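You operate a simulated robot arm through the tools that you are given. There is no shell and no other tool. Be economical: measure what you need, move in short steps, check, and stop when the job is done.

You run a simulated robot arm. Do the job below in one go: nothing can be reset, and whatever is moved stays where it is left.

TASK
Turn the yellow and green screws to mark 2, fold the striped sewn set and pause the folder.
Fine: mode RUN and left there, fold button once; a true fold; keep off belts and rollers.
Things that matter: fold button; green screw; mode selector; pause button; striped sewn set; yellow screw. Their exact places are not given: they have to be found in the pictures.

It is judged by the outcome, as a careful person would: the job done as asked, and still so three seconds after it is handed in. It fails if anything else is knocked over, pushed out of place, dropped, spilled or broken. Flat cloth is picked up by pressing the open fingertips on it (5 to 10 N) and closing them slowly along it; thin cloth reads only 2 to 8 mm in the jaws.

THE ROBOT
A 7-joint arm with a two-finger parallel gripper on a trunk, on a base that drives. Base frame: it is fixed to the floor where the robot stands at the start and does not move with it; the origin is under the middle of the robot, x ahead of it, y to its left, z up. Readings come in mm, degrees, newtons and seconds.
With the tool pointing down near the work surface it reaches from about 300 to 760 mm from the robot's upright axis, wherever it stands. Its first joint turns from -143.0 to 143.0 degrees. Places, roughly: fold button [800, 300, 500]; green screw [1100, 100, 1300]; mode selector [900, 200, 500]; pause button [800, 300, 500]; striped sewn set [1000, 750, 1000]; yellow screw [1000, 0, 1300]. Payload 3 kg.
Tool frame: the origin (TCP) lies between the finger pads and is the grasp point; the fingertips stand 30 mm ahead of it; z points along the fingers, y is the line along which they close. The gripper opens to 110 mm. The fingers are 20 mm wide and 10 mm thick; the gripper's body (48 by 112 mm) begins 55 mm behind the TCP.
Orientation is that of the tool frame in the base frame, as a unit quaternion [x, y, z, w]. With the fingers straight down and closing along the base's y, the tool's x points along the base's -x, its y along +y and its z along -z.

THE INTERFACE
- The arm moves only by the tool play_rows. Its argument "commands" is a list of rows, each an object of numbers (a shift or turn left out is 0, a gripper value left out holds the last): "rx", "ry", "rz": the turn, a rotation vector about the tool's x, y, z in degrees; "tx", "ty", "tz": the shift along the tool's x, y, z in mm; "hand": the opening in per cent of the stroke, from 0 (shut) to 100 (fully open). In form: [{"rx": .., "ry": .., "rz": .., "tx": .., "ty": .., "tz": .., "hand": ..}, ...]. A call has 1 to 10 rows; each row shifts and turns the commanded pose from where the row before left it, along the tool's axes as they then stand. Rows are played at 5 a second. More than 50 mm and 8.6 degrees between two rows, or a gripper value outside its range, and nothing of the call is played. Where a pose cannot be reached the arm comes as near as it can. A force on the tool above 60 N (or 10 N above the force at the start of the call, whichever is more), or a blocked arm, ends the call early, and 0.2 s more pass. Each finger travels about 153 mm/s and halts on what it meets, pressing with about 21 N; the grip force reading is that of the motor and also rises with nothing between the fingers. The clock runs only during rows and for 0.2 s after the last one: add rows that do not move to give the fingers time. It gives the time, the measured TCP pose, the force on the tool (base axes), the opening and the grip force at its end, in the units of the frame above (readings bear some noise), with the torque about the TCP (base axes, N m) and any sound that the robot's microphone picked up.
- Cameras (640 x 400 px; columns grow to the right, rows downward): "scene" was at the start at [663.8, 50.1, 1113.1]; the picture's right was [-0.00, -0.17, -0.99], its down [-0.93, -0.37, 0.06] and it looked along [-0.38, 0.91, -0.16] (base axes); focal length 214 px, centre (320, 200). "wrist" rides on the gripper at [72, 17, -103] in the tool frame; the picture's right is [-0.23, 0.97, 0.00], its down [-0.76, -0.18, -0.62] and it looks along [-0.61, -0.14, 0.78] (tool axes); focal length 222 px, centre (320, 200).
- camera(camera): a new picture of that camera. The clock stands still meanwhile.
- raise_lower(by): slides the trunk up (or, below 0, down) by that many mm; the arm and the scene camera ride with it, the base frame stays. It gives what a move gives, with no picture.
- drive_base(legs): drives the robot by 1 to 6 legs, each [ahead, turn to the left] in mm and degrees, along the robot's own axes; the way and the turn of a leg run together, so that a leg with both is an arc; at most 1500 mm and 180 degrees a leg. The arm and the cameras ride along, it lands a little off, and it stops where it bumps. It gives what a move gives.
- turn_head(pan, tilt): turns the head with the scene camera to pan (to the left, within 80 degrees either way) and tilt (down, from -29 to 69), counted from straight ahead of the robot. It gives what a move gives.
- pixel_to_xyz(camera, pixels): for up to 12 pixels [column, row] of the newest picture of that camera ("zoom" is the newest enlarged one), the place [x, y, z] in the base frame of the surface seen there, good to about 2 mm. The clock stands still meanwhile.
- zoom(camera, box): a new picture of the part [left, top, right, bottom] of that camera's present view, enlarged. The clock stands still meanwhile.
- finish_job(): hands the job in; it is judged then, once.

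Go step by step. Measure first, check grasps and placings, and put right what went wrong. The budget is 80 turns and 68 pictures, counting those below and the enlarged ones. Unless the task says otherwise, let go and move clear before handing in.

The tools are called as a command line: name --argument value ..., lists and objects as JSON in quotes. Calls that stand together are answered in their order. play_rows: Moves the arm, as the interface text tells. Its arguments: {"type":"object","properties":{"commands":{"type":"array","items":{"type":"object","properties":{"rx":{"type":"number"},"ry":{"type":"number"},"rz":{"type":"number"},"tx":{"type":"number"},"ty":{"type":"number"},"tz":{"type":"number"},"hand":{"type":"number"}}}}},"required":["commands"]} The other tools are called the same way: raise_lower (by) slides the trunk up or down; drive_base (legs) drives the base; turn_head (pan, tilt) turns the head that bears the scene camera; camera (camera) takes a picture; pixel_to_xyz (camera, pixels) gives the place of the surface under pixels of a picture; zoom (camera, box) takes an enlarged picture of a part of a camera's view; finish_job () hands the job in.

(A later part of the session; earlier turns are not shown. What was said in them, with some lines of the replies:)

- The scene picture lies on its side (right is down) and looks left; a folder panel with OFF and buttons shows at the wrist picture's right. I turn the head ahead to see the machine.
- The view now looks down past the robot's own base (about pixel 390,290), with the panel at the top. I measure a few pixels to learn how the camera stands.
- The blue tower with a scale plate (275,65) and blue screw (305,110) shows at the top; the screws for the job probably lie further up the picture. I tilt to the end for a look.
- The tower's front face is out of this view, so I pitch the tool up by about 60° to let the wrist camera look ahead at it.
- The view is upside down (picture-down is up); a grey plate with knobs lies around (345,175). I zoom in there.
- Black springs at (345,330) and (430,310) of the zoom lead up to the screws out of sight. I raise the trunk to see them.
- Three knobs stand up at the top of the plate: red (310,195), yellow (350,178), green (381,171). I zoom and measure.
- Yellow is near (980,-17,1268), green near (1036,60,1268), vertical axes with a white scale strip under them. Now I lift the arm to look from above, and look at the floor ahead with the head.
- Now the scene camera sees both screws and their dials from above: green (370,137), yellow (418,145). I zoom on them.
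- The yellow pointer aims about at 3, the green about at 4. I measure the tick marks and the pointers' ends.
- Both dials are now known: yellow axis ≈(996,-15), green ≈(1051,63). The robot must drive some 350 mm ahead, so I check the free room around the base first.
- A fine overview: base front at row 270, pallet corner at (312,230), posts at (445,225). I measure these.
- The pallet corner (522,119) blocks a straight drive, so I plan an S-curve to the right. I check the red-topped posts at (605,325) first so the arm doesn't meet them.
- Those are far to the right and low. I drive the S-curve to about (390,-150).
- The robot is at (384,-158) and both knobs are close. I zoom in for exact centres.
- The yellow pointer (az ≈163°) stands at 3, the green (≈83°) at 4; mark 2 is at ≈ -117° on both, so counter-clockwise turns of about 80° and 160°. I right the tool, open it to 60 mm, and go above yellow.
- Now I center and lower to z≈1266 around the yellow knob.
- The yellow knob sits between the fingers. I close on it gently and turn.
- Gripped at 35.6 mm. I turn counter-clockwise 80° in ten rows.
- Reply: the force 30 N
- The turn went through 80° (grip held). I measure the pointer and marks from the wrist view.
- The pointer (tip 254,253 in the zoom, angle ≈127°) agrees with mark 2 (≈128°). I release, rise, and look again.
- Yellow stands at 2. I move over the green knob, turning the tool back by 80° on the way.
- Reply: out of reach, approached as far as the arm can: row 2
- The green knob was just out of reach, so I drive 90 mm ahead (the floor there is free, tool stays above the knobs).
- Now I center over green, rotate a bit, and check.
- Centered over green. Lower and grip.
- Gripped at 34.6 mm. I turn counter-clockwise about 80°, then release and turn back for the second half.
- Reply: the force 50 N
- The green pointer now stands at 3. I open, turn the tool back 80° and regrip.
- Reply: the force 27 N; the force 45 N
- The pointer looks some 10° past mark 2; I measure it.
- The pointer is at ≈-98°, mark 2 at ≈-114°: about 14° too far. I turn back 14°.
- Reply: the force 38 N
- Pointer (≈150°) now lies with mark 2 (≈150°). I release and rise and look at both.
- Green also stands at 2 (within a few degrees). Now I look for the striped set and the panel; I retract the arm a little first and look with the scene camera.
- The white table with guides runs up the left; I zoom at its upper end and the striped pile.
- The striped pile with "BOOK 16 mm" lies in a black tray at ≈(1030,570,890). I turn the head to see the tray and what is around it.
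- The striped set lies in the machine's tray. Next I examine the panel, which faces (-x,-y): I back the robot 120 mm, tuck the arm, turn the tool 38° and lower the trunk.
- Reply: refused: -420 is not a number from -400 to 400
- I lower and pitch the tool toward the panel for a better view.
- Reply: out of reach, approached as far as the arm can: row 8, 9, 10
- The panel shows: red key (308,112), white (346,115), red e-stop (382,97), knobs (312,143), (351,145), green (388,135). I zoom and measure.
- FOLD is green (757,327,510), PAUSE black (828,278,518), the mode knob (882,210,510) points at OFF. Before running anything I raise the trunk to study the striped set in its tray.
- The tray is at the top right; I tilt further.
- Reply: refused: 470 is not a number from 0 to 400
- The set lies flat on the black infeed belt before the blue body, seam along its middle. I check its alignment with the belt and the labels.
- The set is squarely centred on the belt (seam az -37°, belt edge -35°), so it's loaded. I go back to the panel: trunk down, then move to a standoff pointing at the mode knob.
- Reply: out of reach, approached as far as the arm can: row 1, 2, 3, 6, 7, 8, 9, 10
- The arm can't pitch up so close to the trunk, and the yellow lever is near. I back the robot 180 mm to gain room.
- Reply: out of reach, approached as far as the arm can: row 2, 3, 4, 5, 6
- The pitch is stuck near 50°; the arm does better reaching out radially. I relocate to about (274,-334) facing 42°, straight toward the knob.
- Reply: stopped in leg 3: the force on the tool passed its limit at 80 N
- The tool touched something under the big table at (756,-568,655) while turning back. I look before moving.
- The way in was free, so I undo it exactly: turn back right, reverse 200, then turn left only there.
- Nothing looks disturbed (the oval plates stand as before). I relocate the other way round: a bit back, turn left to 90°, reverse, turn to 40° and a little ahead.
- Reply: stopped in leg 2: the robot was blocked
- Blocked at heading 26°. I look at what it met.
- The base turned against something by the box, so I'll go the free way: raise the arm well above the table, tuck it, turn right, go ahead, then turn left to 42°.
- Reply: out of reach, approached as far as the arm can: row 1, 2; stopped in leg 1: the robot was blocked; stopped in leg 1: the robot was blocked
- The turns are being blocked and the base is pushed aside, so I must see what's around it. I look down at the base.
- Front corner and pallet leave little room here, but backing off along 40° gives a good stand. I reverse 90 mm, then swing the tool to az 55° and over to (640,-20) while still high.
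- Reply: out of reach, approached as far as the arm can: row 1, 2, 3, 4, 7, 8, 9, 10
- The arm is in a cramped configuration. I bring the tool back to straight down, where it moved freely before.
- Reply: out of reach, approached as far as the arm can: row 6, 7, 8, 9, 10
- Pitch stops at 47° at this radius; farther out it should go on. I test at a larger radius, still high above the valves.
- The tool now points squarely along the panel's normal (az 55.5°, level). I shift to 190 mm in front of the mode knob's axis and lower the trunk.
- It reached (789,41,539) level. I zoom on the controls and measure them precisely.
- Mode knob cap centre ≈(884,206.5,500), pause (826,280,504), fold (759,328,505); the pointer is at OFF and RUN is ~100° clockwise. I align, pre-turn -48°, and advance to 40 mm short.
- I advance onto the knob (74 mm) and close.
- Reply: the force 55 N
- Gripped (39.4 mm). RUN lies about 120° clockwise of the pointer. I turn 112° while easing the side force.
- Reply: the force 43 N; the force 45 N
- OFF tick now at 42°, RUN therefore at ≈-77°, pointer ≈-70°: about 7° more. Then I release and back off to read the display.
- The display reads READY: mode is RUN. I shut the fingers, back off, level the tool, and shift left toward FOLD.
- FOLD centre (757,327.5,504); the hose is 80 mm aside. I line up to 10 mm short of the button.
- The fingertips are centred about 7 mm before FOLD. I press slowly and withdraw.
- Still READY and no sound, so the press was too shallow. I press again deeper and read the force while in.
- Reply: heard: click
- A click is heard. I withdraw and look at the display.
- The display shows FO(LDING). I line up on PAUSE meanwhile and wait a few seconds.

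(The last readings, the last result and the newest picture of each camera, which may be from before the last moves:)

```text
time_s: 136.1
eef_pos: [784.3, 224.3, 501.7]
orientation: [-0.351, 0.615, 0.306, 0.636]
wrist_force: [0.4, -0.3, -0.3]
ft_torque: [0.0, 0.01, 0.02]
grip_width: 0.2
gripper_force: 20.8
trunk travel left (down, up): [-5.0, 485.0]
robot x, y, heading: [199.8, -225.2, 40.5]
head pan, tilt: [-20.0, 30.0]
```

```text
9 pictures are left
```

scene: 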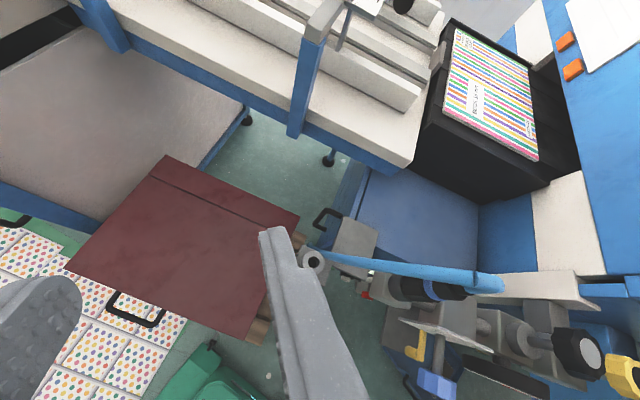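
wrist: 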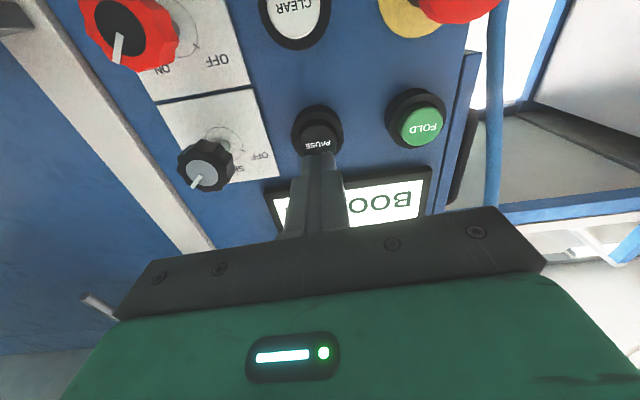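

The finger hides the display. I step aside, look after a further wait, and step back.

play_rows --commands '[{"ty": -40}, {"ty": -40}, {}, {}, {}, {}, {}, {}, {}, {}]'

camera --camera "wrist"

play_rows --commands '[{"ty": 40}, {"ty": 40}, {}, {}]'

```text
time_s: 138.3
eef_pos: [848.4, 173.7, 508.2]
orientation: [-0.352, 0.615, 0.306, 0.636]
wrist_force: [0.5, 0.2, 0.2]
ft_torque: [-0.03, 0.0, -0.01]
grip_width: 0.1
gripper_force: 20.9
trunk travel left (down, up): [-5.0, 485.0]
robot x, y, heading: [192.4, -222.0, 40.4]
head pan, tilt: [-20.0, 30.0]
```

```text
8 pictures are left
```

wrist: 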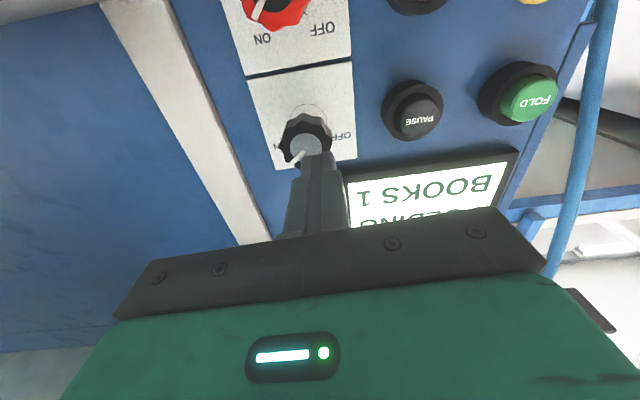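

```text
time_s: 139.3
eef_pos: [783.0, 218.7, 505.5]
orientation: [-0.352, 0.615, 0.305, 0.636]
wrist_force: [0.2, 0.8, 1.7]
ft_torque: [-0.01, 0.01, -0.02]
grip_width: 0.2
gripper_force: 21.1
trunk travel left (down, up): [-5.0, 485.0]
robot x, y, heading: [196.3, -224.2, 40.3]
head pan, tilt: [-20.0, 30.0]
```

BOOKS 1: the set has been folded. Now I press PAUSE the same way.

play_rows --commands '[{"tz": 35, "tx": 1.5}, {"tz": 8}, {"tz": 3}, {"tz": 3}, {"tz": 2}, {"tz": 2}, {}]'

```text
time_s: 141.0
eef_pos: [812.1, 261.1, 498.9]
orientation: [-0.352, 0.615, 0.306, 0.635]
wrist_force: [-26.8, -26.2, 14.1]
ft_torque: [0.42, -0.32, 0.2]
grip_width: 0.0
gripper_force: 21.0
trunk travel left (down, up): [-5.0, 485.0]
robot x, y, heading: [195.8, -226.4, 40.6]
head pan, tilt: [-20.0, 30.0]
heard: click
stopped in row 7: the force on the tool passed its limit at 61 N (the readings are from after the stop); the commanded pose is now the measured one
5 turns are left
```

Click heard on PAUSE. I withdraw well clear and check the display from the side.

play_rows --commands '[{"tz": -20}, {"tz": -40}, {"tz": -40}, {"ty": -30}, {"ty": -30}, {}, {}]'

camera --camera "wrist"

turn_head --pan 70 --tilt -25

camera --camera "scene"

```text
time_s: 142.6
eef_pos: [804.8, 145.5, 504.7]
orientation: [-0.352, 0.616, 0.305, 0.635]
wrist_force: [-0.6, -0.4, 0.0]
ft_torque: [-0.03, -0.01, -0.02]
grip_width: 0.1
gripper_force: 21.2
trunk travel left (down, up): [-5.0, 485.0]
robot x, y, heading: [203.2, -222.0, 40.2]
head pan, tilt: [-20.0, 30.0]
```

```text
7 pictures are left
```

wrist: 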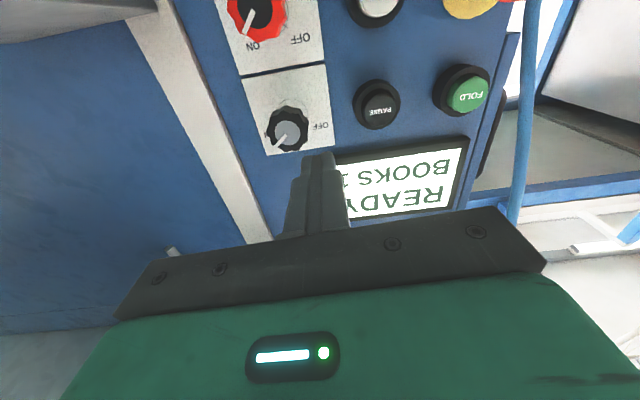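

```text
time_s: 144.2
eef_pos: [806.3, 146.5, 503.7]
orientation: [-0.353, 0.616, 0.305, 0.635]
wrist_force: [1.6, 0.3, -0.3]
ft_torque: [-0.02, -0.02, -0.02]
grip_width: 0.1
gripper_force: 21.4
trunk travel left (down, up): [-5.0, 485.0]
robot x, y, heading: [199.8, -224.5, 40.2]
head pan, tilt: [70.0, -25.0]
```

```text
6 pictures are left
4 turns are left
```

scene: 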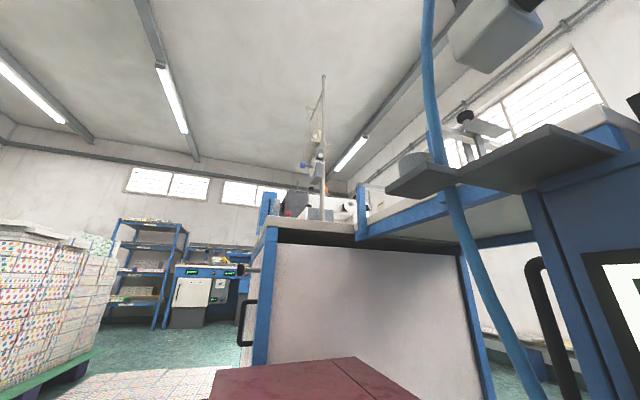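

The display reads READY, BOOKS 1, mode knob at RUN. I take one last look to confirm that it is steady.

play_rows --commands '[{"tz": -20}, {}, {}, {}, {}, {}]'

zoom --camera "wrist" --box '[220, 20, 520, 220]'

```text
time_s: 145.7
eef_pos: [794.6, 130.0, 503.2]
orientation: [-0.352, 0.616, 0.306, 0.635]
wrist_force: [-0.9, 0.2, 0.1]
ft_torque: [0.0, 0.02, -0.02]
grip_width: 0.0
gripper_force: 20.9
trunk travel left (down, up): [-5.0, 485.0]
robot x, y, heading: [198.5, -221.1, 40.0]
head pan, tilt: [70.0, -25.0]
```

```text
2.00 times, centred on (370, 120) of wrist
3 turns are left
```

zoom: 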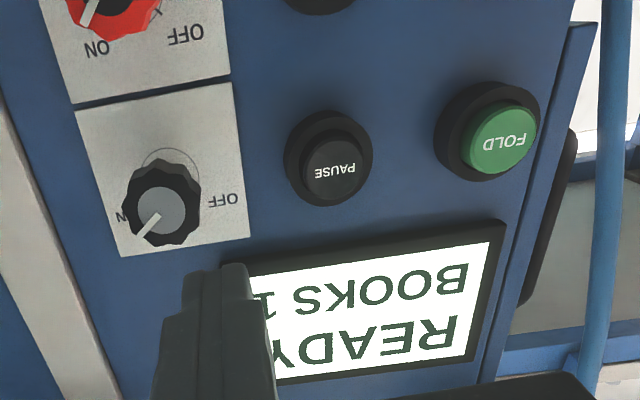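

The display stays at READY with BOOKS 1 and the mode knob at RUN, and the arm is clear of the panel. I hand the job in.

finish_job

```text
The job is handed in.
```

I handed the job in with both screws at mark 2 and mode left on RUN. The folder counted one book; I didn't look at the folded set itself.

- **Screws:** yellow and green both read mark 2, to within about 5°. Green was turned about 14° too far at first and brought back.
- **Fold:** my first push on the fold button was too shallow and did nothing. The second gave a click, the display went to FOLDING, and the count reached BOOKS 1.
- **Pause:** the pause button clicked once, and the display then showed READY and stayed there. It never showed the word "PAUSED". The folder could also have gone to READY by itself just before the press.
- **Bumps:** while I was moving the robot, the tool hit something under the big table at about 80 N. The base was also blocked three times near the pallet. The wrist picture just after the table bump showed nothing out of place; after the blocked turns I only looked around the base and did not check each thing.
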